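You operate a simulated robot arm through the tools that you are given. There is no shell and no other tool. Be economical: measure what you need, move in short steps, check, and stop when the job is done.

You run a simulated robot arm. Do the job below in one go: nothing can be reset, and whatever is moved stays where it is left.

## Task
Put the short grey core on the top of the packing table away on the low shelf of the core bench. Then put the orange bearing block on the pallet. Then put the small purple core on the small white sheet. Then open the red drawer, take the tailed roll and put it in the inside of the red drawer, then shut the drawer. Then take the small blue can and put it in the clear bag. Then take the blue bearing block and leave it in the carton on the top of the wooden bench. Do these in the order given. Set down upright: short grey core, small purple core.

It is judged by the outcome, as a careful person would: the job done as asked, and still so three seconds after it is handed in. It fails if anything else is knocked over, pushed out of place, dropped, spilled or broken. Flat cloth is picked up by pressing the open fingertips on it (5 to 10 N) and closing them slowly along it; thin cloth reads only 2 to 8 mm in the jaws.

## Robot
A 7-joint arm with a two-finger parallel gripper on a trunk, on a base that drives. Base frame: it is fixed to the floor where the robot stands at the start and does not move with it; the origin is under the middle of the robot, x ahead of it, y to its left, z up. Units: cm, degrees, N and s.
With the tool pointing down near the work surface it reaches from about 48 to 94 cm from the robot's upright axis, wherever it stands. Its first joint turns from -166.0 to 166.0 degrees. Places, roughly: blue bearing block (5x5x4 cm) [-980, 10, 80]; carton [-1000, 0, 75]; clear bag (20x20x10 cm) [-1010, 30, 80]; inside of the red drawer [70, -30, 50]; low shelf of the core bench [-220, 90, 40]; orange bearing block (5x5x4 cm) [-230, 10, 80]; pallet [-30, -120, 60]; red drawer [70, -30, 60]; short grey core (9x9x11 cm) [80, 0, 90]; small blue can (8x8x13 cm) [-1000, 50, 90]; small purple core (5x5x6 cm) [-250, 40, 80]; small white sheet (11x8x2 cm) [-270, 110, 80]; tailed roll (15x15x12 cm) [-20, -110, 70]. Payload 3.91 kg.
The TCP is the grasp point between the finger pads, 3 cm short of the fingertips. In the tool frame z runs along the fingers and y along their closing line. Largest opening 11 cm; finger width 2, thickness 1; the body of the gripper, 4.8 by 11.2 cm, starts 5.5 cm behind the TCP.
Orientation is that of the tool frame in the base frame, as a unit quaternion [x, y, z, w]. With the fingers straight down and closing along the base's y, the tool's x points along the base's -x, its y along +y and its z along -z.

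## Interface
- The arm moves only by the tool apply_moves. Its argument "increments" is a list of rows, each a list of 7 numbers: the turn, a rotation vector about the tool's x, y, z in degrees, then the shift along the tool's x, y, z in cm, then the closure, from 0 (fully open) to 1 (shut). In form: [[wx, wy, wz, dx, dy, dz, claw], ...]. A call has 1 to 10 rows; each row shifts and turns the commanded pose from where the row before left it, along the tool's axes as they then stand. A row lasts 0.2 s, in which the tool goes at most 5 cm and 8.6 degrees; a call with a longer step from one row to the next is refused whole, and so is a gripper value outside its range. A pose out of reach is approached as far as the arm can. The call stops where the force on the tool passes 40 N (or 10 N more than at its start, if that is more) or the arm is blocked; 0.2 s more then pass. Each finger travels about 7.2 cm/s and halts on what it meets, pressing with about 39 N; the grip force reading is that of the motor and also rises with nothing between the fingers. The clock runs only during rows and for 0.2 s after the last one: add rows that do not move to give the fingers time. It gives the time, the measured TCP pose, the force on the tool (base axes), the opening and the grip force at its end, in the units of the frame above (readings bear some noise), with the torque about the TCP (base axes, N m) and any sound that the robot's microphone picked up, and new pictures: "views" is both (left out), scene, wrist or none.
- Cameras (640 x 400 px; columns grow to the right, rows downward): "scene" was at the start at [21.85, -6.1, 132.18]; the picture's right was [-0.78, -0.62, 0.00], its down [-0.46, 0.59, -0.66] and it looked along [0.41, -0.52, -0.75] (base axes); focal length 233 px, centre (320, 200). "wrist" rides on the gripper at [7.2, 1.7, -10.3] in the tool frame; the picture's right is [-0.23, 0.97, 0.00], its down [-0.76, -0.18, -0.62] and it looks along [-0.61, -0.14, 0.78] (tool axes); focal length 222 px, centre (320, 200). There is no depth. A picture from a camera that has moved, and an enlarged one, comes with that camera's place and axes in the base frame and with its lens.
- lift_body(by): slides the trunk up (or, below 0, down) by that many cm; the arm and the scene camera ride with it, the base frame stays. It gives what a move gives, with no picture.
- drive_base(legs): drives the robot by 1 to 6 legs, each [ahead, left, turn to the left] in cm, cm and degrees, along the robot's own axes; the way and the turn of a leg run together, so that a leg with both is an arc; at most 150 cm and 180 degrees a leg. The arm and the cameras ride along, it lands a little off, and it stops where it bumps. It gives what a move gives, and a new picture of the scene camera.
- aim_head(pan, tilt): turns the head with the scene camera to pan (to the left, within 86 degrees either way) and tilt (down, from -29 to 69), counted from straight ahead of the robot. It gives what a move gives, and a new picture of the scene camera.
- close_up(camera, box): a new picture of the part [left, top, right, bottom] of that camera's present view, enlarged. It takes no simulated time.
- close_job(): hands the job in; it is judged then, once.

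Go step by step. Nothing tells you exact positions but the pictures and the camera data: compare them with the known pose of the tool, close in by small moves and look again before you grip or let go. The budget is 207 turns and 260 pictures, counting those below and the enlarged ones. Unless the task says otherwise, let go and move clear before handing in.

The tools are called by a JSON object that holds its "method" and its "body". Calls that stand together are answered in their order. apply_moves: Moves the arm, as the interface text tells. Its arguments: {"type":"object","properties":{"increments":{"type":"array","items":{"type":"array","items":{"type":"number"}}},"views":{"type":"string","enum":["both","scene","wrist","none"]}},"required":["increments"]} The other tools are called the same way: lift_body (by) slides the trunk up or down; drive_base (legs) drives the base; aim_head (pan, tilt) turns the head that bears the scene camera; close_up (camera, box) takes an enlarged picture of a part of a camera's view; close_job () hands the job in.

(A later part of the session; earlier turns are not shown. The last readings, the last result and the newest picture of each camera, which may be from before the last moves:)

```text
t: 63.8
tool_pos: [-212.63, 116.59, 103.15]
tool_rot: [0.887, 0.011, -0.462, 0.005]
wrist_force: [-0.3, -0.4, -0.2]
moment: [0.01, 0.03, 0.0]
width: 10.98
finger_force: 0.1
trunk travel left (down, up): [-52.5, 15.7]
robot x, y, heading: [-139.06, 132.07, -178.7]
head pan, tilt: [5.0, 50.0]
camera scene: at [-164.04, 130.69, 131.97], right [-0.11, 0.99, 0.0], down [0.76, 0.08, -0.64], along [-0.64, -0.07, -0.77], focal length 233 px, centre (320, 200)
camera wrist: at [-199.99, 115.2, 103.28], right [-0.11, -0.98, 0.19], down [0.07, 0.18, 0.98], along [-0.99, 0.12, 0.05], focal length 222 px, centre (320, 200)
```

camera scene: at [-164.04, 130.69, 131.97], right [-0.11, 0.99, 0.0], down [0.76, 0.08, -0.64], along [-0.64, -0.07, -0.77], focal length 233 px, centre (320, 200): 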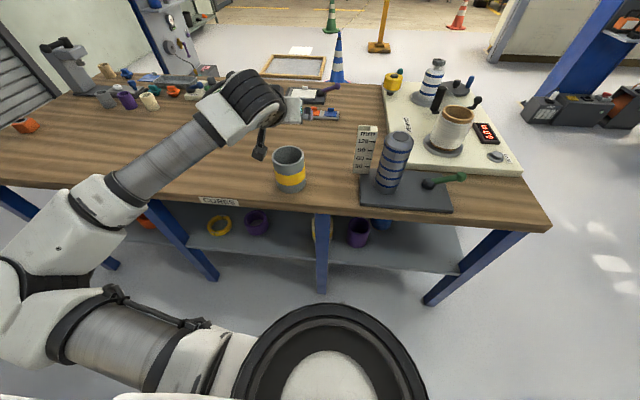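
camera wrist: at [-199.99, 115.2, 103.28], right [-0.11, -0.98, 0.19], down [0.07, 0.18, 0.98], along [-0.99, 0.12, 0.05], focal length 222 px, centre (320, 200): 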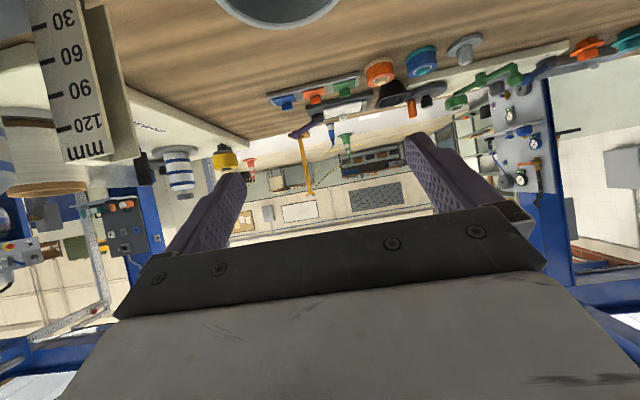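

{"method": "apply_moves", "body": {"increments": [[0, 0, 0, 2.75, 0.2, -3.95, 0], [0, 0, 0, 2.75, 0, -3.95, 0], [0, 0, 0, 3.58, 0, 2.51, 0], [0, 0, 0, 3.58, 0, 2.51, 0], [0, 0, 0, 3.58, 0, 2.51, 0], [0, 0, 0, 3.58, 0, 2.51, 0]]}}

{"method": "close_up", "body": {"camera": "scene", "box": [180, 90, 420, 240]}}

```text
t: 65.2
tool_pos: [-203.07, 116.4, 85.45]
tool_rot: [0.887, 0.011, -0.461, 0.006]
wrist_force: [0.9, 0.3, -0.5]
moment: [0.0, -0.02, 0.05]
width: 11.04
finger_force: 0.1
trunk travel left (down, up): [-52.5, 15.7]
robot x, y, heading: [-139.75, 131.74, -178.9]
head pan, tilt: [5.0, 50.0]
camera scene: at [-164.03, 130.72, 131.97], right [-0.11, 0.99, 0.0], down [0.76, 0.08, -0.64], along [-0.64, -0.07, -0.77], focal length 233 px, centre (320, 200)
camera wrist: at [-190.41, 115.08, 85.63], right [-0.11, -0.98, 0.18], down [0.07, 0.18, 0.98], along [-0.99, 0.12, 0.05], focal length 222 px, centre (320, 200)
```

scene: 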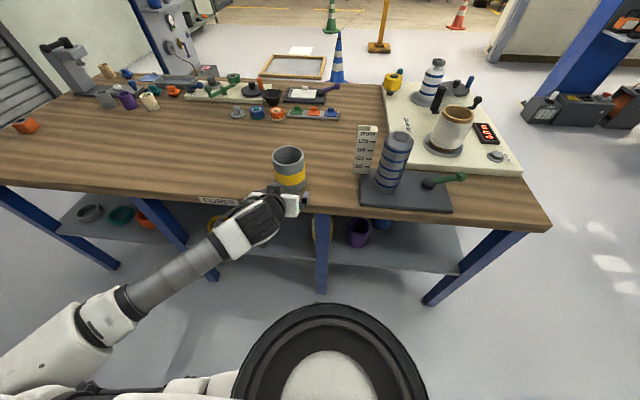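
wrist: 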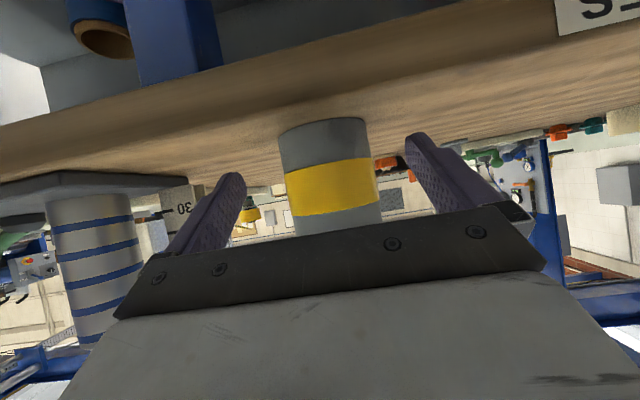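

```text
2.67 times, centred on (300, 165) of scene
camera zoom: at [-164.03, 130.72, 131.97], right [-0.11, 0.99, 0.0], down [0.76, 0.08, -0.64], along [-0.64, -0.07, -0.77], focal length 621 px, centre (373, 293)
```

zoom: 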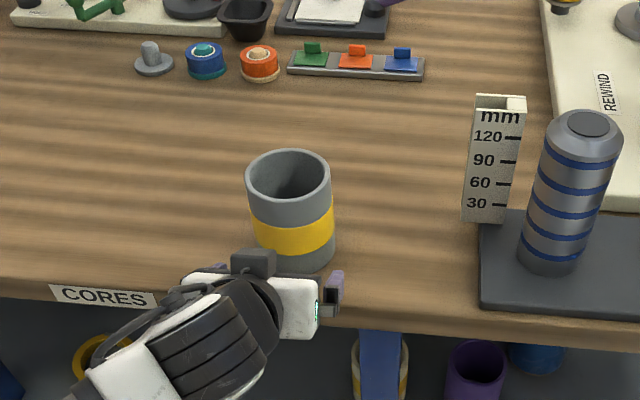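

{"method": "apply_moves", "body": {"increments": [[0, 0, 0, -3.08, 0, 2.79, 0], [0, 0, 0, -3.08, 0, 2.79, 0], [0, 0, 0, 0, 0, 0, 0]]}}

{"method": "close_up", "body": {"camera": "scene", "box": [180, 90, 420, 240]}}

```text
t: 66.0
tool_pos: [-211.0, 116.37, 87.57]
tool_rot: [0.887, 0.011, -0.461, 0.005]
wrist_force: [-0.2, 0.0, -1.0]
moment: [0.04, 0.02, -0.04]
width: 11.01
finger_force: 0.1
trunk travel left (down, up): [-52.5, 15.7]
robot x, y, heading: [-139.51, 132.13, -178.7]
head pan, tilt: [5.0, 50.0]
camera scene: at [-164.04, 130.7, 131.96], right [-0.11, 0.99, 0.0], down [0.76, 0.08, -0.64], along [-0.64, -0.07, -0.77], focal length 233 px, centre (320, 200)
camera wrist: at [-198.3, 114.99, 87.65], right [-0.11, -0.98, 0.18], down [0.07, 0.18, 0.98], along [-0.99, 0.12, 0.05], focal length 222 px, centre (320, 200)
```

scene: 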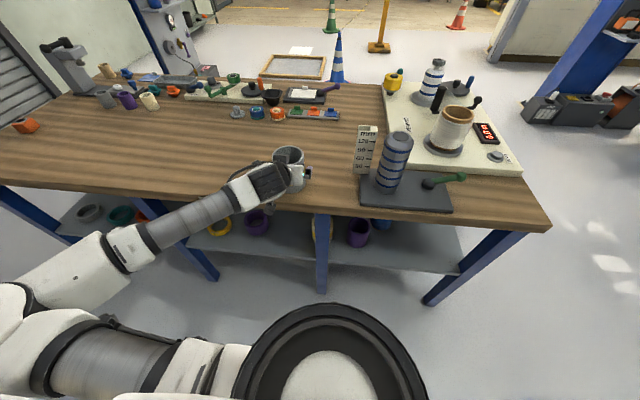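
wrist: 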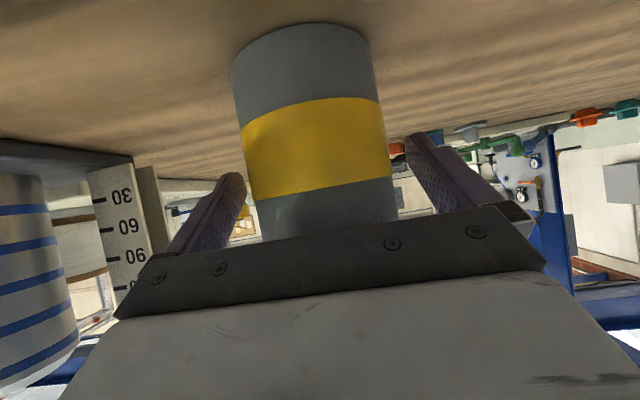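

```text
2.67 times, centred on (300, 165) of scene
camera zoom: at [-164.04, 130.7, 131.96], right [-0.11, 0.99, 0.0], down [0.76, 0.08, -0.64], along [-0.64, -0.07, -0.77], focal length 621 px, centre (373, 293)
```

zoom: 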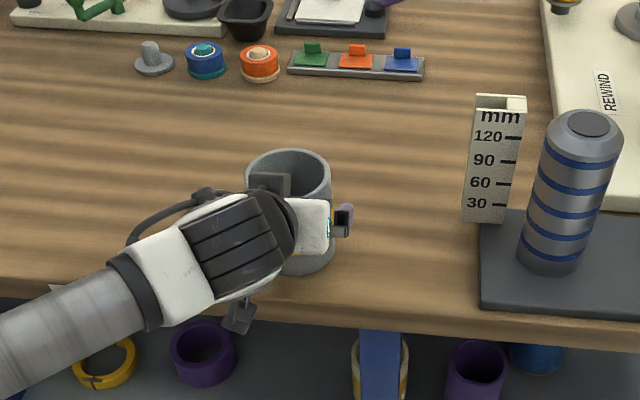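

{"method": "apply_moves", "body": {"increments": [[0, 0, 0, 0, 0, 0, 0.15], [0, 0, 0, 0, 0, 0, 0.25], [0, 0, 0, 0, 0, 0, 1], [0, 0, 0, 0, 0, 0, 1], [0, 0, 0, 0, 0, 0, 1], [0, 0, 0, 0, 0, 0, 1]], "views": "wrist"}}

{"method": "apply_moves", "body": {"increments": [[0, 0, 0, -0.41, 0, -0.29, 1], [0, 0, 0, -0.41, 0, -0.29, 1], [0, 0, 0, -0.41, 0, -0.29, 1], [0, 0, 0, -0.82, 0, -0.57, 1], [0, 0, 0, -0.82, 0, -0.57, 1], [0, 0, 0, -0.82, 0, -0.57, 1], [0, 0, 0, -0.82, 0, -0.57, 1]]}}

```text
t: 67.4
tool_pos: [-210.97, 116.42, 87.53]
tool_rot: [0.887, 0.011, -0.461, 0.006]
wrist_force: [0.3, 1.3, 1.0]
moment: [-0.06, 0.04, -0.03]
width: 8.33
finger_force: 39.4
trunk travel left (down, up): [-52.5, 15.7]
robot x, y, heading: [-139.67, 131.79, -178.5]
head pan, tilt: [5.0, 50.0]
camera wrist: at [-198.27, 115.0, 87.66], right [-0.11, -0.98, 0.19], down [0.07, 0.18, 0.98], along [-0.99, 0.12, 0.05], focal length 222 px, centre (320, 200)
```

wrist: 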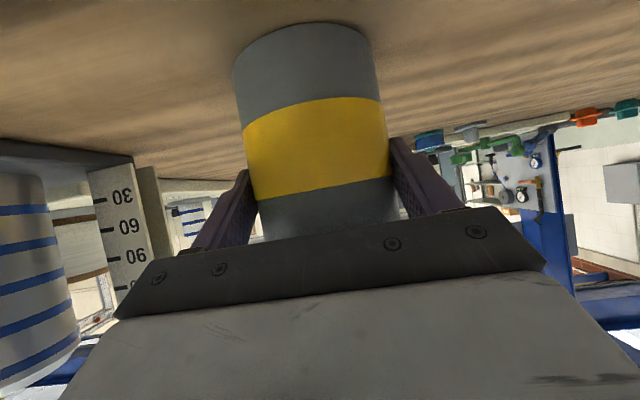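

```text
t: 69.0
tool_pos: [-211.12, 116.16, 92.96]
tool_rot: [0.888, 0.01, -0.46, 0.005]
wrist_force: [0.4, 0.7, -0.9]
moment: [-0.01, -0.04, 0.0]
width: 8.31
finger_force: 38.7
trunk travel left (down, up): [-52.5, 15.7]
robot x, y, heading: [-139.73, 131.68, -178.8]
head pan, tilt: [5.0, 50.0]
camera scene: at [-164.06, 130.69, 131.96], right [-0.11, 0.99, 0.0], down [0.76, 0.08, -0.64], along [-0.64, -0.07, -0.77], focal length 233 px, centre (320, 200)
camera wrist: at [-198.51, 114.94, 93.09], right [-0.11, -0.98, 0.18], down [0.07, 0.18, 0.98], along [-0.99, 0.12, 0.05], focal length 222 px, centre (320, 200)
```

scene: 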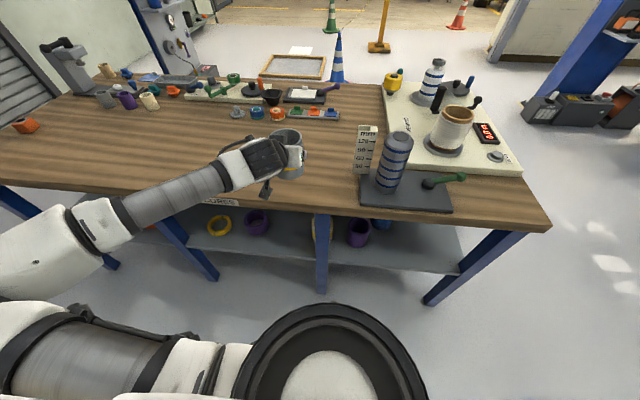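
wrist: 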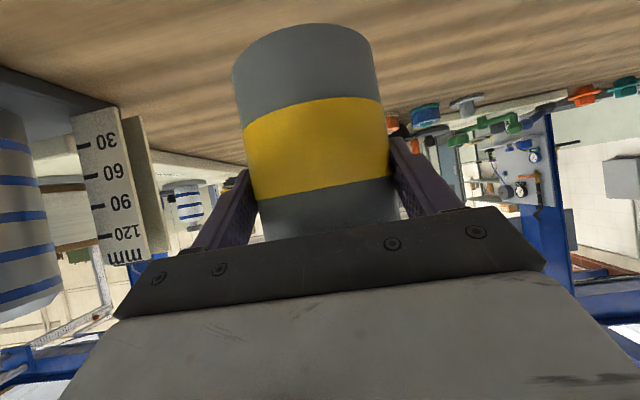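

{"method": "drive_base", "body": {"legs": [[-20, 0, 0], [0, -49, 0]]}}

{"method": "lift_body", "body": {"by": -36}}

{"method": "aim_head", "body": {"pan": 10, "tilt": 38}}

```text
t: 70.6
tool_pos: [-194.03, 120.42, 92.84]
tool_rot: [0.888, 0.004, -0.461, 0.001]
wrist_force: [-0.7, -0.3, -1.4]
moment: [-0.03, -0.06, 0.02]
width: 8.29
finger_force: 39.0
trunk travel left (down, up): [-52.5, 15.7]
robot x, y, heading: [-121.98, 134.81, -179.6]
head pan, tilt: [5.0, 50.0]
stopped in leg 1: the robot was blocked; the commanded pose is now the measured one
camera scene: at [-146.8, 133.97, 131.95], right [-0.1, 1.0, 0.0], down [0.76, 0.07, -0.64], along [-0.64, -0.06, -0.77], focal length 233 px, centre (320, 200)
```

scene: 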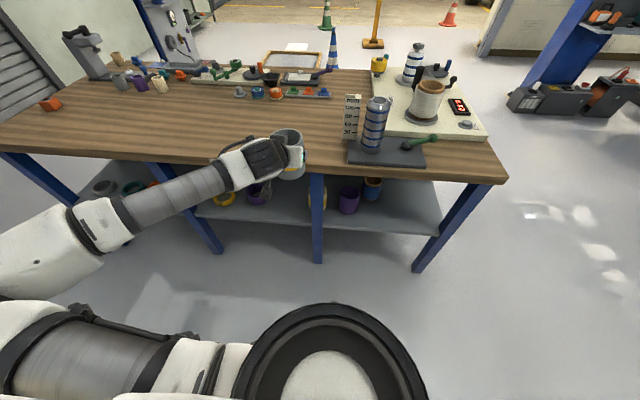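

```text
t: 74.1
tool_pos: [-193.92, 120.31, 56.96]
tool_rot: [0.887, 0.003, -0.461, 0.001]
wrist_force: [-0.6, -0.1, -1.0]
moment: [0.04, -0.05, 0.03]
width: 8.24
finger_force: 39.3
trunk travel left (down, up): [-16.5, 51.7]
robot x, y, heading: [-122.36, 134.99, -179.6]
head pan, tilt: [5.0, 50.0]
```

```text
t: 74.8
tool_pos: [-193.96, 120.4, 56.98]
tool_rot: [0.888, 0.003, -0.461, 0.001]
wrist_force: [-0.2, -0.3, -2.3]
moment: [-0.02, -0.02, -0.02]
width: 8.28
finger_force: 38.6
trunk travel left (down, up): [-16.5, 51.7]
robot x, y, heading: [-121.87, 135.1, -179.6]
head pan, tilt: [10.0, 38.0]
camera scene: at [-147.58, 133.15, 97.67], right [-0.18, 0.98, 0.0], down [0.61, 0.11, -0.79], along [-0.77, -0.14, -0.62], focal length 233 px, centre (320, 200)
```

scene: 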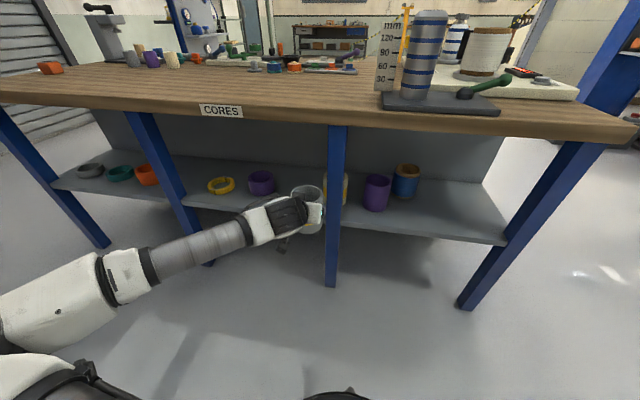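

{"method": "apply_moves", "body": {"increments": [[0, 0, 0, 0, 2.4, 0, 1], [0, 0, 0, 0, 2.4, 0, 1], [0, 0, 0, 0, 2.2, 0, 1], [0, 0, 0, -1.15, 0, 1.64, 1], [0, 0, 0, -1.15, 0, 1.64, 1], [0, 0, 0, -1.15, 0, 1.64, 1], [0, 0, 0, -1.15, 0, 1.64, 1]]}}

{"method": "close_up", "body": {"camera": "scene", "box": [180, 110, 420, 260]}}

```text
t: 76.4
tool_pos: [-201.96, 113.4, 57.1]
tool_rot: [0.887, 0.004, -0.461, 0.002]
wrist_force: [0.6, -0.6, -2.0]
moment: [-0.02, -0.05, -0.02]
width: 8.26
finger_force: 38.8
trunk travel left (down, up): [-16.5, 51.7]
robot x, y, heading: [-122.16, 135.01, -179.4]
head pan, tilt: [10.0, 38.0]
camera scene: at [-147.58, 133.14, 97.68], right [-0.18, 0.98, 0.0], down [0.61, 0.11, -0.79], along [-0.77, -0.14, -0.62], focal length 233 px, centre (320, 200)
camera wrist: at [-189.34, 111.82, 57.19], right [-0.12, -0.97, 0.18], down [0.07, 0.18, 0.98], along [-0.99, 0.13, 0.05], focal length 222 px, centre (320, 200)
```

scene: 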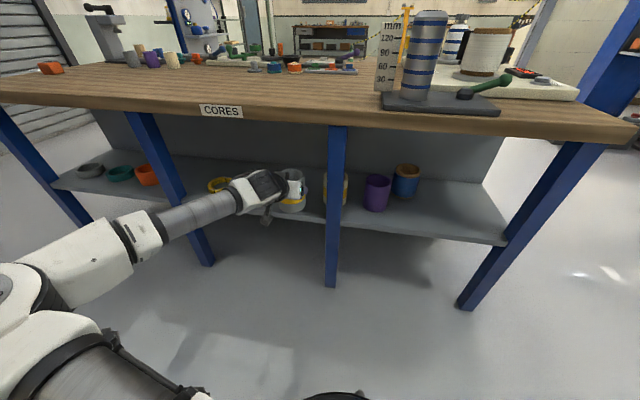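
wrist: 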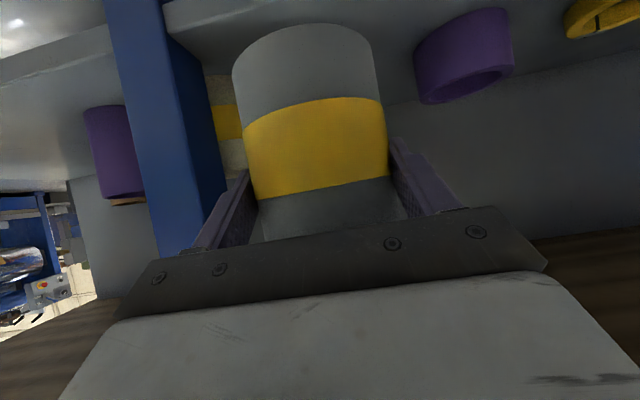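

```text
2.67 times, centred on (300, 185) of scene
camera zoom: at [-147.58, 133.14, 97.68], right [-0.18, 0.98, 0.0], down [0.61, 0.11, -0.79], along [-0.77, -0.14, -0.62], focal length 621 px, centre (373, 240)
```

zoom: 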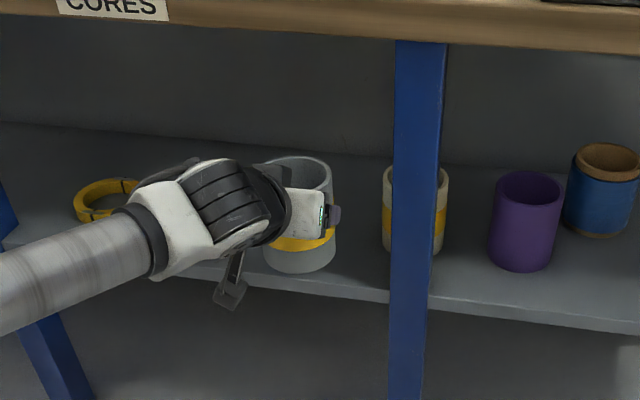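

{"method": "apply_moves", "body": {"increments": [[0, 0, 0, -1.49, 0, 2.13, 1], [0, 0, 0, -1.49, 0, 2.13, 1], [0, 0, 0, -1.49, 0, 2.13, 1], [0, 0, 0, -1.49, 0, 2.13, 1], [0, 0, 0, 1.2, 0, 0.85, 1], [0, 0, 0, 1.2, 0, 0.85, 1], [0, 0, 0, 1.2, 0, 0.85, 1], [0, 0, 0, 0.4, 0, 0.28, 1]]}}

{"method": "close_up", "body": {"camera": "scene", "box": [180, 110, 420, 260]}}

```text
t: 78.2
tool_pos: [-212.36, 113.24, 51.86]
tool_rot: [0.887, 0.004, -0.461, 0.002]
wrist_force: [-0.1, -0.3, -1.6]
moment: [0.02, -0.03, -0.01]
width: 8.24
finger_force: 39.1
trunk travel left (down, up): [-16.5, 51.7]
robot x, y, heading: [-122.17, 134.82, -179.1]
head pan, tilt: [10.0, 38.0]
camera scene: at [-147.58, 133.15, 97.68], right [-0.18, 0.98, 0.0], down [0.61, 0.11, -0.79], along [-0.77, -0.14, -0.62], focal length 233 px, centre (320, 200)
camera wrist: at [-199.84, 111.74, 52.09], right [-0.12, -0.97, 0.18], down [0.07, 0.18, 0.98], along [-0.99, 0.13, 0.05], focal length 222 px, centre (320, 200)
```

scene: 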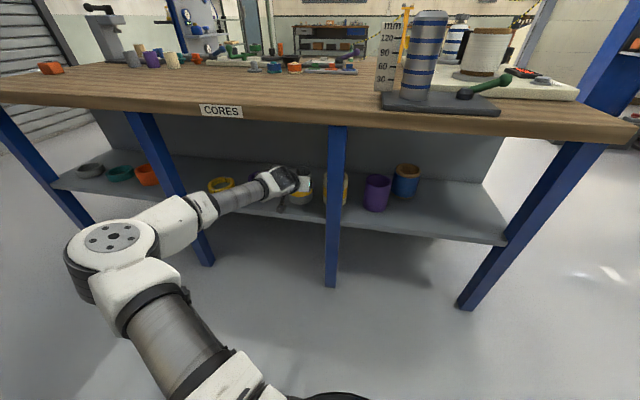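
wrist: 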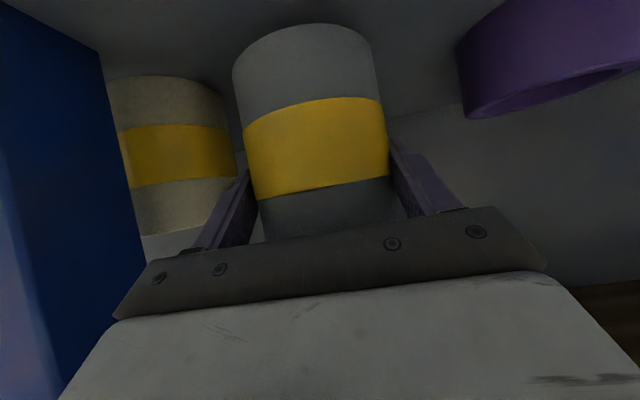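

```text
2.67 times, centred on (300, 185) of scene
camera zoom: at [-147.58, 133.15, 97.68], right [-0.18, 0.98, 0.0], down [0.61, 0.11, -0.79], along [-0.77, -0.14, -0.62], focal length 621 px, centre (373, 240)
```

zoom: 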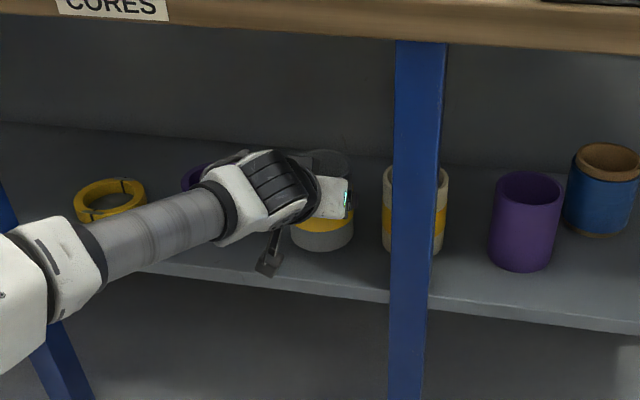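

{"method": "apply_moves", "body": {"increments": [[0, 0, 0, 0, 1.2, 0, 1], [0, 0, 0, 0.41, 0, 0.29, 1], [0, 0, 0, 0.41, 0, 0.29, 1], [0, 0, 0, 0.2, 0, 0.15, 1]], "views": "none"}}

{"method": "apply_moves", "body": {"increments": [[0, 0, 0, 0.25, 0, 0.17, 1], [0, 0, 0, 0.16, 0, 0.12, 1]], "views": "none"}}

```text
t: 79.2
tool_pos: [-212.39, 112.02, 50.77]
tool_rot: [0.888, 0.003, -0.461, 0.001]
wrist_force: [0.5, -0.7, -1.3]
moment: [-0.03, -0.05, 0.05]
width: 8.23
finger_force: 39.0
trunk travel left (down, up): [-16.5, 51.7]
robot x, y, heading: [-122.21, 134.79, -179.5]
head pan, tilt: [10.0, 38.0]
```

```text
t: 79.8
tool_pos: [-212.43, 112.0, 50.19]
tool_rot: [0.887, 0.004, -0.461, 0.001]
wrist_force: [-0.3, 0.2, -2.3]
moment: [-0.02, -0.1, -0.02]
width: 8.19
finger_force: 38.5
trunk travel left (down, up): [-16.5, 51.7]
robot x, y, heading: [-121.72, 135.18, -179.5]
head pan, tilt: [10.0, 38.0]
```

{"method": "apply_moves", "body": {"increments": [[0, 0, 0, 0.25, 0, 0.17, 1], [0, 0, 0, 0.16, 0, 0.12, 1]], "views": "none"}}

{"method": "apply_moves", "body": {"increments": [[0, 0, 0, 0.25, 0, 0.17, 1], [0, 0, 0, 0.16, 0, 0.12, 1]], "views": "wrist"}}

```text
t: 80.4
tool_pos: [-212.4, 112.13, 49.74]
tool_rot: [0.887, 0.003, -0.461, 0.002]
wrist_force: [0.2, -0.5, -1.9]
moment: [0.01, -0.02, 0.03]
width: 8.24
finger_force: 38.7
trunk travel left (down, up): [-16.5, 51.7]
robot x, y, heading: [-121.92, 135.04, -179.3]
head pan, tilt: [10.0, 38.0]
```

```text
t: 81.0
tool_pos: [-212.54, 112.1, 49.57]
tool_rot: [0.887, 0.003, -0.462, 0.002]
wrist_force: [3.9, 1.2, 8.6]
moment: [-0.4, -0.3, 0.18]
width: 8.21
finger_force: 39.5
trunk travel left (down, up): [-16.5, 51.7]
robot x, y, heading: [-121.86, 134.86, -179.3]
head pan, tilt: [10.0, 38.0]
camera wrist: at [-199.77, 110.48, 49.64], right [-0.12, -0.97, 0.19], down [0.07, 0.18, 0.98], along [-0.99, 0.14, 0.05], focal length 222 px, centre (320, 200)
```

wrist: 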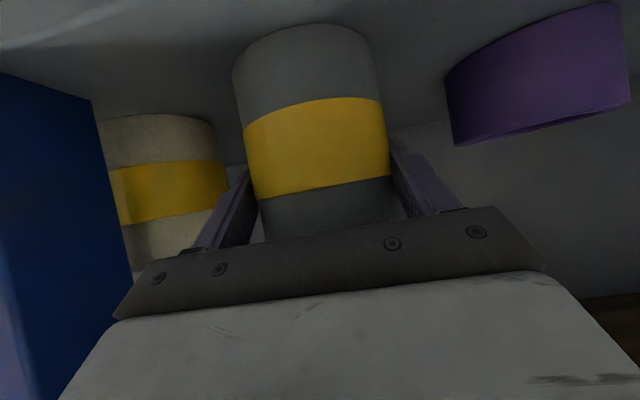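

{"method": "apply_moves", "body": {"increments": [[0, 0, 0, 0, 0, 0, 0.2], [0, 0, 0, 0, 0, 0, 0.1], [0, 0, 0, 0, 0, 0, 0], [0, 0, 0, 0, 0, 0, 0]], "views": "wrist"}}

```text
t: 82.0
tool_pos: [-212.37, 112.06, 49.24]
tool_rot: [0.887, 0.003, -0.461, 0.001]
wrist_force: [0.9, -0.6, 0.0]
moment: [-0.05, 0.01, -0.02]
width: 11.0
finger_force: 0.1
trunk travel left (down, up): [-16.5, 51.7]
robot x, y, heading: [-122.26, 134.86, -179.4]
head pan, tilt: [10.0, 38.0]
camera wrist: at [-199.74, 110.48, 49.41], right [-0.12, -0.97, 0.18], down [0.07, 0.18, 0.98], along [-0.99, 0.13, 0.05], focal length 222 px, centre (320, 200)
```

wrist: 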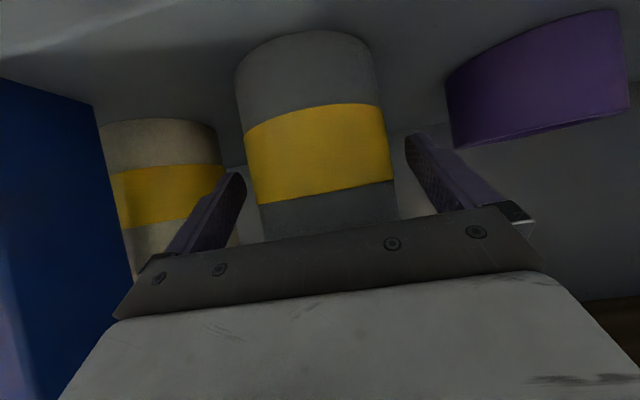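

{"method": "apply_moves", "body": {"increments": [[0, 0, 0, 1.15, 0, -1.64, 0], [0, 0, 0, 1.15, 0, -1.64, 0], [0, 0, 0, 2.3, 0, -3.28, 0], [0, 0, 0, 2.3, 0, -3.28, 0], [0, 0, 0, 2.3, 0, -3.28, 0], [0, 0, 0, 2.3, 0, -3.28, 0]], "views": "scene"}}

{"method": "close_up", "body": {"camera": "scene", "box": [180, 110, 420, 260]}}

```text
t: 83.4
tool_pos: [-192.31, 112.32, 49.22]
tool_rot: [0.887, 0.002, -0.462, 0.001]
wrist_force: [0.2, -0.2, -0.5]
moment: [-0.02, -0.01, 0.03]
width: 11.0
finger_force: 0.0
trunk travel left (down, up): [-16.5, 51.7]
robot x, y, heading: [-122.42, 135.29, -179.6]
head pan, tilt: [10.0, 38.0]
camera scene: at [-147.58, 133.15, 97.68], right [-0.18, 0.98, 0.0], down [0.61, 0.11, -0.79], along [-0.77, -0.14, -0.62], focal length 233 px, centre (320, 200)
```

scene: 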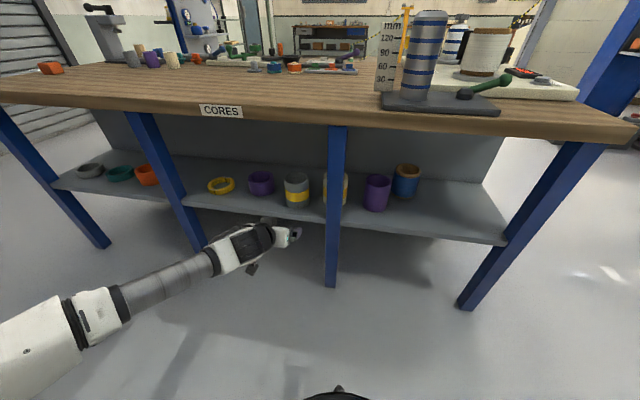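

```text
2.67 times, centred on (300, 185) of scene
camera zoom: at [-147.58, 133.15, 97.68], right [-0.18, 0.98, 0.0], down [0.61, 0.11, -0.79], along [-0.77, -0.14, -0.62], focal length 621 px, centre (373, 240)
```

zoom: 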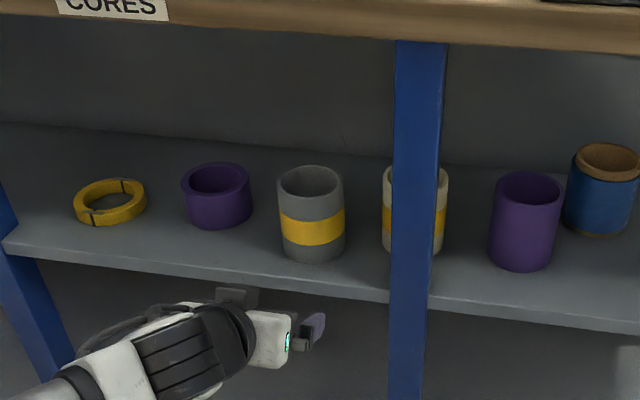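

{"method": "lift_body", "body": {"by": 36}}

{"method": "apply_moves", "body": {"increments": [[0, 0, 0, -4, 0, -2.8, 0], [0, 0, 0, -4, 0, -2.8, 0], [0, 0, 0, -4, 0, -2.8, 0], [0, 8, 0, -4, 0, -2.8, 0], [0, 8, 0, 0, 0, 0, 0], [0, 8, 0, 0, 0, 0, 0], [0, 8, 0, 0, 0, 0, 0], [0, 8, 0, 0, 0, 0, 0], [0, 8, 0, 0, 0, 0, 0], [0, 7, 0, 0, 0, 0, 0]], "views": "none"}}

{"method": "aim_head", "body": {"pan": 40, "tilt": 35}}

```text
t: 86.9
tool_pos: [-192.47, 112.17, 85.26]
tool_rot: [0.887, 0.004, -0.461, 0.002]
wrist_force: [0.0, -0.1, 0.3]
moment: [0.0, 0.0, 0.0]
width: 11.0
finger_force: 0.0
trunk travel left (down, up): [-52.5, 15.7]
robot x, y, heading: [-121.84, 134.91, -179.2]
head pan, tilt: [10.0, 38.0]
```

```text
t: 87.8
tool_pos: [-192.6, 112.84, 99.74]
tool_rot: [0.891, 0.032, -0.447, -0.067]
wrist_force: [0.7, 0.1, -0.5]
moment: [-0.07, -0.01, -0.01]
width: 10.99
finger_force: 0.0
trunk travel left (down, up): [-52.5, 15.7]
robot x, y, heading: [-122.03, 134.24, -179.2]
head pan, tilt: [10.0, 38.0]
stopped in row 4: the arm was blocked; the commanded pose is now the measured one
```

```text
t: 88.8
tool_pos: [-192.53, 112.78, 99.83]
tool_rot: [0.891, 0.031, -0.447, -0.068]
wrist_force: [0.2, 0.3, 0.1]
moment: [0.0, -0.03, 0.03]
width: 11.02
finger_force: 0.1
trunk travel left (down, up): [-52.5, 15.7]
robot x, y, heading: [-121.83, 134.78, -179.4]
head pan, tilt: [40.0, 35.0]
camera scene: at [-145.78, 129.0, 134.14], right [-0.65, 0.76, 0.0], down [0.44, 0.37, -0.82], along [-0.62, -0.53, -0.57], focal length 233 px, centre (320, 200)
```

scene: 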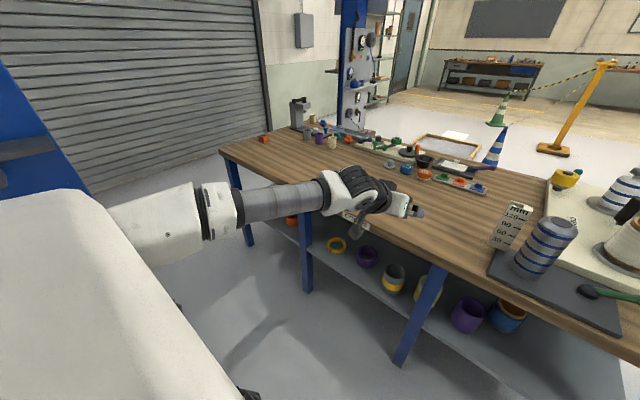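

{"method": "drive_base", "body": {"legs": [[20, 0, 0]]}}

{"method": "apply_moves", "body": {"increments": [[0, 0, 0, -3, 0, -2, 0], [0, 8, 0, 0, 0, 0, 0], [0, 8, 0, 0, 0, 0, 0], [0, 8, 0, 0, 0, 0, 0], [0, 8, 0, 0, 0, 0, 0]]}}

```text
t: 90.4
tool_pos: [-212.79, 112.69, 99.79]
tool_rot: [0.892, 0.031, -0.447, -0.067]
wrist_force: [-0.2, -0.3, -0.3]
moment: [-0.02, 0.02, 0.0]
width: 11.0
finger_force: 0.0
trunk travel left (down, up): [-52.5, 15.7]
robot x, y, heading: [-142.15, 134.85, -179.5]
head pan, tilt: [40.0, 35.0]
camera scene: at [-166.01, 128.81, 134.12], right [-0.65, 0.76, 0.0], down [0.44, 0.37, -0.82], along [-0.62, -0.53, -0.57], focal length 233 px, centre (320, 200)
```

scene: 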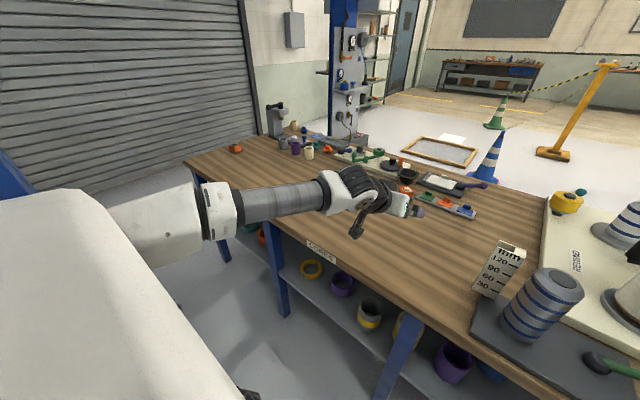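

```text
t: 91.6
tool_pos: [-212.94, 112.13, 103.41]
tool_rot: [0.98, 0.01, -0.184, -0.073]
wrist_force: [-0.8, -0.5, -0.3]
moment: [-0.03, 0.01, -0.01]
width: 11.01
finger_force: 0.1
trunk travel left (down, up): [-52.5, 15.7]
robot x, y, heading: [-142.06, 134.33, -179.4]
head pan, tilt: [40.0, 35.0]
camera scene: at [-165.98, 128.82, 134.13], right [-0.65, 0.76, 0.0], down [0.44, 0.37, -0.82], along [-0.62, -0.53, -0.57], focal length 233 px, centre (320, 200)
camera wrist: at [-202.48, 109.39, 110.22], right [-0.22, -0.97, -0.06], down [-0.48, 0.05, 0.87], along [-0.85, 0.22, -0.48], focal length 222 px, centre (320, 200)
```

scene: 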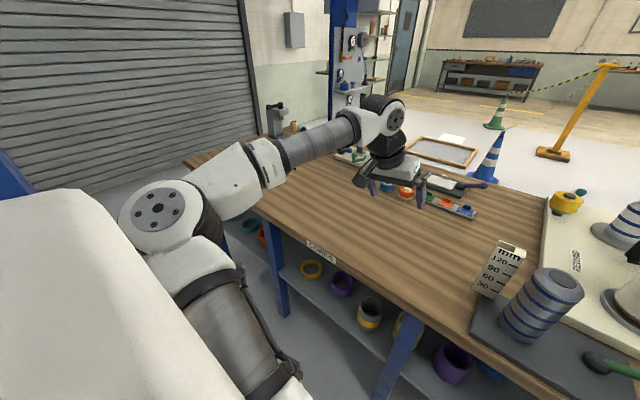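
wrist: 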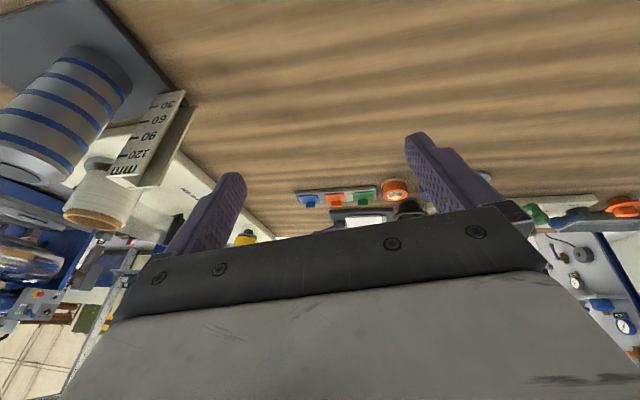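

{"method": "apply_moves", "body": {"increments": [[-2.8, 7.1, 0.4, 0, 0, 0, 0], [-2.8, 7.1, 0.4, 0, 0, 0, 0], [-2.8, 7.1, 0.4, 0, 0, 0, 0], [0, 0, 0, 4, -3.5, -1, 0], [0, 0, 0, 4, -3.5, -1, 0], [0, 0, 0, 4, -3.5, -1, 0], [0, 0, 0, 4, -3.5, -1, 0]], "views": "none"}}

{"method": "drive_base", "body": {"legs": [[20, 0, 0]]}}

{"method": "aim_head", "body": {"pan": 60, "tilt": 50}}

```text
refused: row 4 steps farther than a row can; nothing moved
```

```text
t: 93.2
tool_pos: [-232.74, 112.12, 103.45]
tool_rot: [0.98, 0.009, -0.184, -0.073]
wrist_force: [-0.4, 0.4, 0.4]
moment: [-0.01, -0.01, 0.01]
width: 11.01
finger_force: 0.2
trunk travel left (down, up): [-52.5, 15.7]
robot x, y, heading: [-161.85, 134.4, -179.7]
head pan, tilt: [40.0, 35.0]
camera scene: at [-185.8, 128.71, 134.12], right [-0.65, 0.76, 0.0], down [0.44, 0.37, -0.82], along [-0.62, -0.53, -0.57], focal length 233 px, centre (320, 200)
```

scene: 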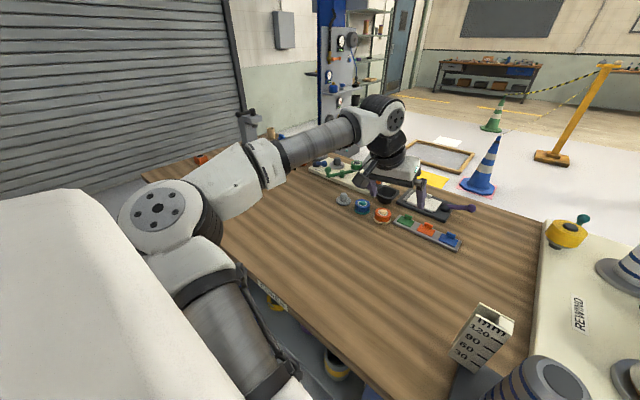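

```text
t: 94.0
tool_pos: [-232.64, 112.27, 103.39]
tool_rot: [0.98, 0.009, -0.185, -0.075]
wrist_force: [0.5, 0.0, 0.0]
moment: [0.01, -0.01, 0.02]
width: 10.98
finger_force: 0.0
trunk travel left (down, up): [-52.5, 15.7]
robot x, y, heading: [-161.8, 134.23, -179.3]
head pan, tilt: [60.0, 50.0]
camera scene: at [-182.85, 127.73, 131.97], right [-0.87, 0.49, 0.0], down [0.38, 0.67, -0.64], along [-0.32, -0.56, -0.77], focal length 233 px, centre (320, 200)
```

scene: 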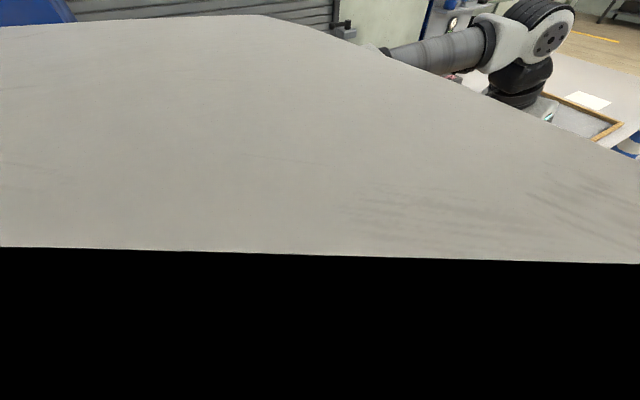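

{"method": "apply_moves", "body": {"increments": [[-2.8, 7.1, 0.4, 0, 0, 0, 0], [-2.8, 7.1, 0.4, 0, 0, 0, 0], [-2.8, 7.1, 0.4, 0, 0, 0, 0], [0, 0, 0, 4, -2.5, -1, 0], [0, 0, 0, 4, -2.5, -1, 0], [0, 0, 0, 4, -2.5, -1, 0], [0, 0, 0, 3, -3, -1, 0], [0, 0, 0, 3, -3, -1, 0]], "views": "none"}}

{"method": "aim_head", "body": {"pan": 40, "tilt": 40}}

```text
t: 95.8
tool_pos: [-214.82, 125.6, 108.57]
tool_rot: [1.0, 0.0, 0.0, 0.0]
wrist_force: [0.4, 0.4, -0.5]
moment: [0.02, 0.03, -0.03]
width: 10.98
finger_force: 0.1
trunk travel left (down, up): [-52.5, 15.7]
robot x, y, heading: [-161.69, 134.22, -179.7]
head pan, tilt: [60.0, 50.0]
```

```text
t: 96.7
tool_pos: [-214.84, 125.74, 108.43]
tool_rot: [1.0, -0.001, 0.0, 0.001]
wrist_force: [0.7, 0.1, 0.4]
moment: [-0.01, -0.01, -0.01]
width: 11.01
finger_force: 0.1
trunk travel left (down, up): [-52.5, 15.7]
robot x, y, heading: [-161.99, 134.63, -179.7]
head pan, tilt: [40.0, 40.0]
camera scene: at [-185.51, 128.91, 133.38], right [-0.65, 0.76, 0.0], down [0.49, 0.42, -0.77], along [-0.58, -0.5, -0.64], focal length 233 px, centre (320, 200)
```

scene: 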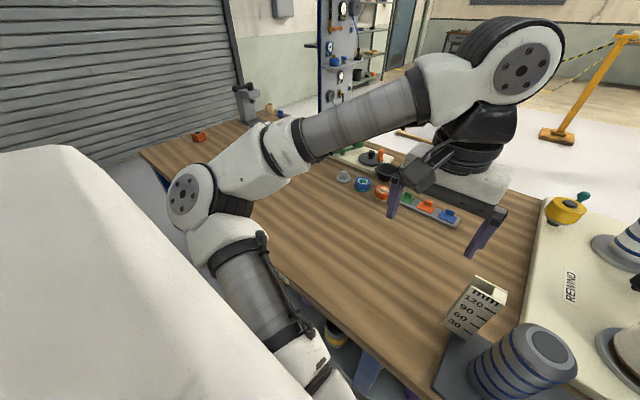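

{"method": "drive_base", "body": {"legs": [[0, 50, 0], [0, 45, 0]]}}

{"method": "aim_head", "body": {"pan": 15, "tilt": 40}}

```text
t: 104.7
tool_pos: [-214.55, 30.94, 108.61]
tool_rot: [1.0, -0.008, -0.001, 0.0]
wrist_force: [-0.2, 0.7, 0.0]
moment: [0.0, 0.02, 0.0]
width: 11.0
finger_force: 0.1
trunk travel left (down, up): [-52.5, 15.7]
robot x, y, heading: [-161.63, 39.22, 179.7]
head pan, tilt: [40.0, 40.0]
camera scene: at [-185.32, 33.77, 133.38], right [-0.64, 0.77, 0.0], down [0.5, 0.41, -0.77], along [-0.59, -0.49, -0.64], focal length 233 px, centre (320, 200)
```

scene: 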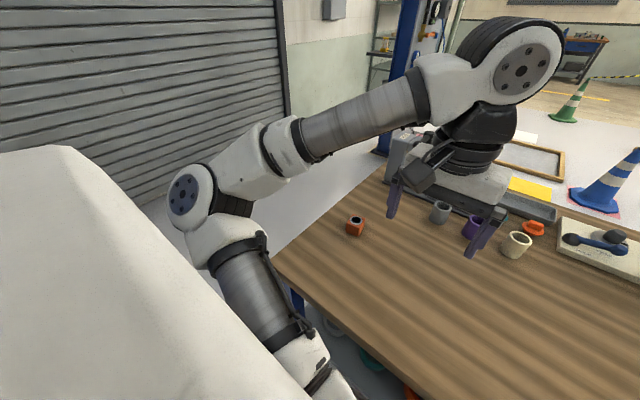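

```text
t: 105.6
tool_pos: [-214.72, 30.86, 108.59]
tool_rot: [1.0, -0.008, 0.0, 0.0]
wrist_force: [-0.1, 0.5, 0.4]
moment: [-0.04, 0.02, 0.0]
width: 11.03
finger_force: 0.0
trunk travel left (down, up): [-52.5, 15.7]
robot x, y, heading: [-161.38, 39.28, 179.8]
head pan, tilt: [15.0, 40.0]
camera scene: at [-186.99, 37.05, 133.38], right [-0.25, 0.97, 0.0], down [0.62, 0.16, -0.77], along [-0.74, -0.19, -0.64], focal length 233 px, centre (320, 200)
```

scene: 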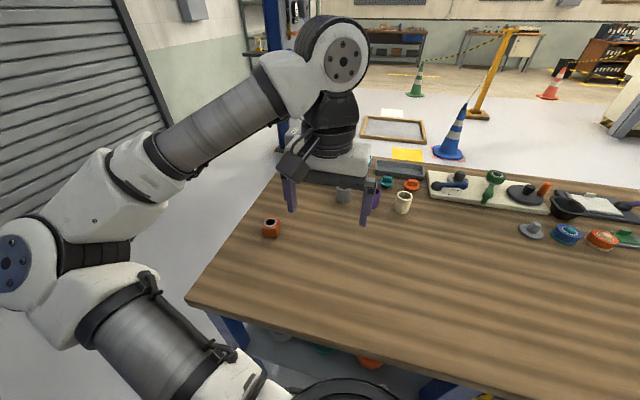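

{"method": "close_up", "body": {"camera": "scene", "box": [220, 150, 460, 300]}}

```text
2.67 times, centred on (340, 225) of scene
camera zoom: at [-186.99, 37.05, 133.38], right [-0.25, 0.97, 0.0], down [0.62, 0.16, -0.77], along [-0.74, -0.19, -0.64], focal length 621 px, centre (267, 133)
```

zoom: 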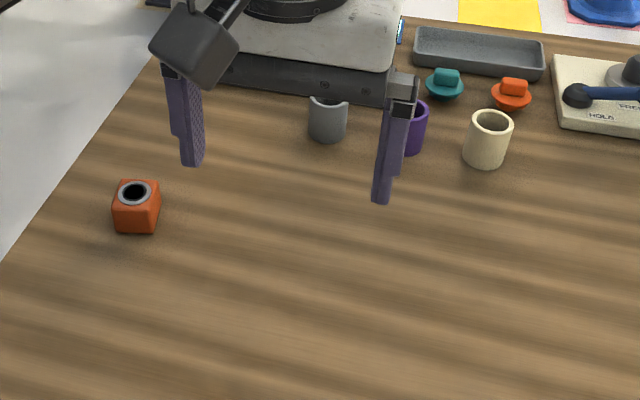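

{"method": "apply_moves", "body": {"increments": [[0, 0, 0, -2.8, 3.4, 0, 0], [0, 0, 0, -2.8, 3.4, 0, 0], [0, 0, 0, -2.8, 3.4, 0, 0], [0, 0, 0, -2.8, 3.4, 0, 0], [0, 0, 0, -2.8, 3.4, 0, 0], [0, 0, 0, -2.3, 3.4, 0, 0], [0, 0, 0, 0, 0, 4.5, 0], [0, 0, 0, 0, 0, 4.5, 0], [0, 0, 0, 0, 0, 4.5, 0]], "views": "wrist"}}

```text
t: 107.6
tool_pos: [-231.08, 10.58, 94.99]
tool_rot: [1.0, -0.008, 0.0, -0.001]
wrist_force: [0.9, 0.4, -0.1]
moment: [0.02, 0.0, -0.01]
width: 11.02
finger_force: 0.1
trunk travel left (down, up): [-52.5, 15.7]
robot x, y, heading: [-161.9, 38.97, 179.7]
head pan, tilt: [15.0, 40.0]
camera wrist: at [-223.87, 8.87, 105.47], right [-0.24, -0.97, 0.0], down [-0.76, 0.19, 0.62], along [-0.6, 0.15, -0.78], focal length 222 px, centre (320, 200)
```

wrist: 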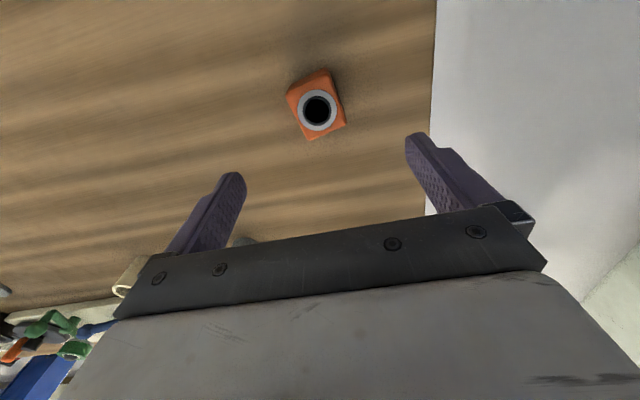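

{"method": "apply_moves", "body": {"increments": [[0, 0, 0, 1.1, 0, 3, 0], [0, 0, 0, 0, 0, 4, 0], [0, 0, 0, 0, 0, 3, 0], [0, 0, 0, 0, 0, 1.8, 0]]}}

{"method": "close_up", "body": {"camera": "scene", "box": [200, 150, 360, 250]}}

```text
t: 108.6
tool_pos: [-230.05, 10.9, 83.28]
tool_rot: [1.0, -0.008, 0.0, -0.001]
wrist_force: [0.3, -0.4, -0.5]
moment: [-0.03, -0.02, -0.01]
width: 10.98
finger_force: 0.1
trunk travel left (down, up): [-52.5, 15.7]
robot x, y, heading: [-161.46, 38.81, 179.6]
head pan, tilt: [15.0, 40.0]
camera scene: at [-187.0, 37.05, 133.38], right [-0.25, 0.97, 0.0], down [0.62, 0.16, -0.77], along [-0.74, -0.19, -0.64], focal length 233 px, centre (320, 200)
camera wrist: at [-222.84, 8.96, 93.76], right [-0.24, -0.97, 0.0], down [-0.76, 0.19, 0.62], along [-0.6, 0.15, -0.78], focal length 222 px, centre (320, 200)
```

scene: 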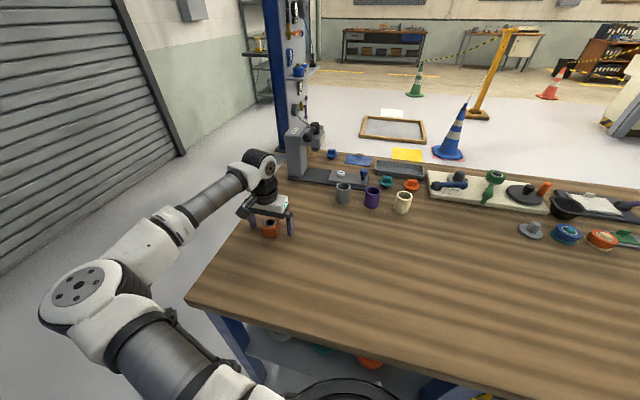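
wrist: 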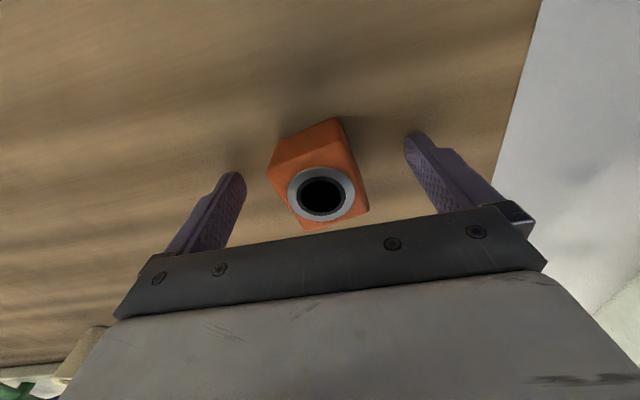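

```text
4.00 times, centred on (280, 200) of scene
camera zoom: at [-187.0, 37.05, 133.38], right [-0.25, 0.97, 0.0], down [0.62, 0.16, -0.77], along [-0.74, -0.19, -0.64], focal length 931 px, centre (480, 200)
```

zoom: 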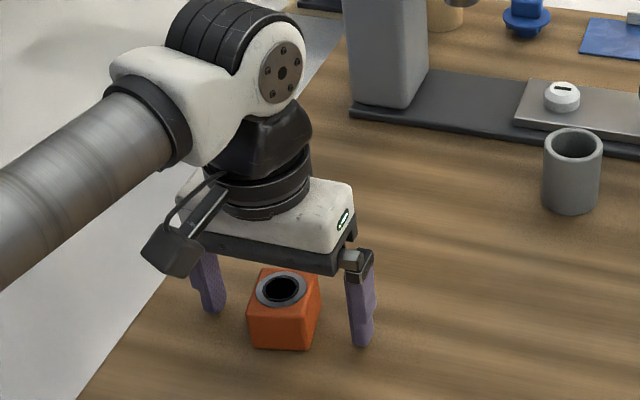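

{"method": "apply_moves", "body": {"increments": [[0, 0, 0, 0, 0, 0, 0.3], [0, 0, 0, 0, 0, 0, 0.5], [0, 0, 0, 0, 0, 0, 1], [0, 0, 0, 0, 0, 0, 1], [0, 0, 0, 0, 0, 0, 1], [0, 0, 0, 0, 0, -1, 1], [0, 0, 0, 0, 0, -1, 1], [0, 0, 0, 0, 0, -2, 1], [0, 0, 0, 0, 0, -3, 1], [0, 0, 0, 0, 0, -3, 1]], "views": "wrist"}}

```text
t: 110.8
tool_pos: [-229.97, 10.9, 92.95]
tool_rot: [1.0, -0.008, 0.0, -0.001]
wrist_force: [0.4, -0.8, -4.2]
moment: [0.04, 0.01, -0.01]
width: 4.36
finger_force: 38.6
trunk travel left (down, up): [-52.5, 15.7]
robot x, y, heading: [-161.73, 38.88, 179.6]
head pan, tilt: [15.0, 40.0]
camera wrist: at [-222.86, 9.13, 103.52], right [-0.24, -0.97, 0.0], down [-0.76, 0.19, 0.62], along [-0.6, 0.15, -0.78], focal length 222 px, centre (320, 200)
```

wrist: 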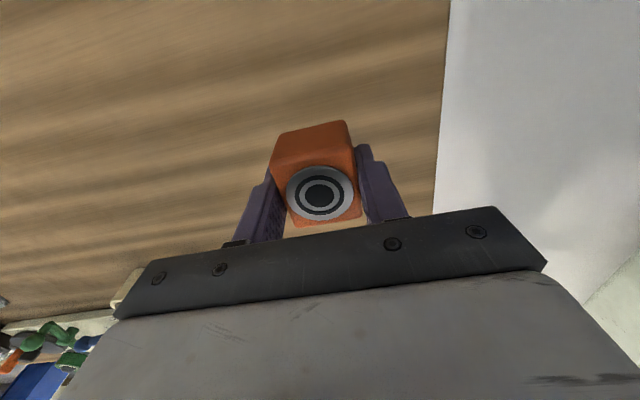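

{"method": "apply_moves", "body": {"increments": [[0, 0, 0, 0, 0, -3.5, 1], [0, 0, 0, 0, 0, -3.5, 1], [0, 0, 0, 0, 0, -3.5, 1], [0, 0, 0, 2.5, -3.5, -1.5, 1], [0, 0, 0, 2.5, -3.5, 0, 1], [0, 0, 0, 2.5, -3.5, 0, 1], [0, 0, 0, 2.5, -3.5, 0, 1], [0, 0, 0, 2.5, -3.5, 0, 1]], "views": "none"}}

{"method": "aim_head", "body": {"pan": 86, "tilt": 15}}

```text
t: 112.6
tool_pos: [-217.41, 28.14, 105.23]
tool_rot: [1.0, -0.007, 0.0, 0.0]
wrist_force: [-0.2, 0.0, -4.1]
moment: [0.01, 0.01, 0.02]
width: 4.4
finger_force: 38.9
trunk travel left (down, up): [-52.5, 15.7]
robot x, y, heading: [-161.71, 38.91, 180.0]
head pan, tilt: [15.0, 40.0]
```

```text
t: 114.0
tool_pos: [-217.54, 28.1, 105.13]
tool_rot: [1.0, -0.008, 0.0, 0.0]
wrist_force: [0.0, -0.1, -4.9]
moment: [0.02, 0.0, -0.03]
width: 4.38
finger_force: 38.9
trunk travel left (down, up): [-52.5, 15.7]
robot x, y, heading: [-161.7, 39.02, 179.6]
head pan, tilt: [85.9, 15.0]
camera scene: at [-179.53, 29.88, 137.33], right [-1.0, 0.08, 0.0], down [0.02, 0.26, -0.97], along [-0.08, -0.96, -0.26], focal length 233 px, centre (320, 200)
```

scene: 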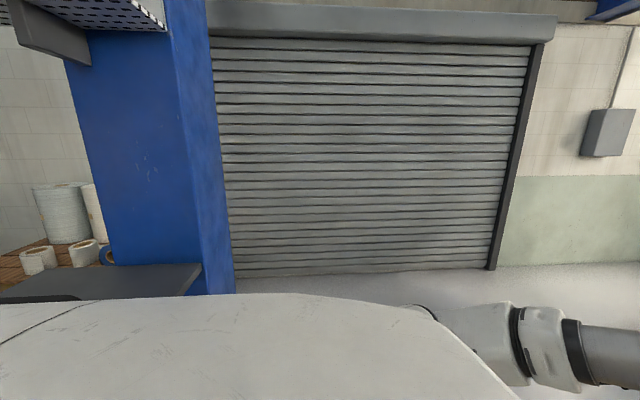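

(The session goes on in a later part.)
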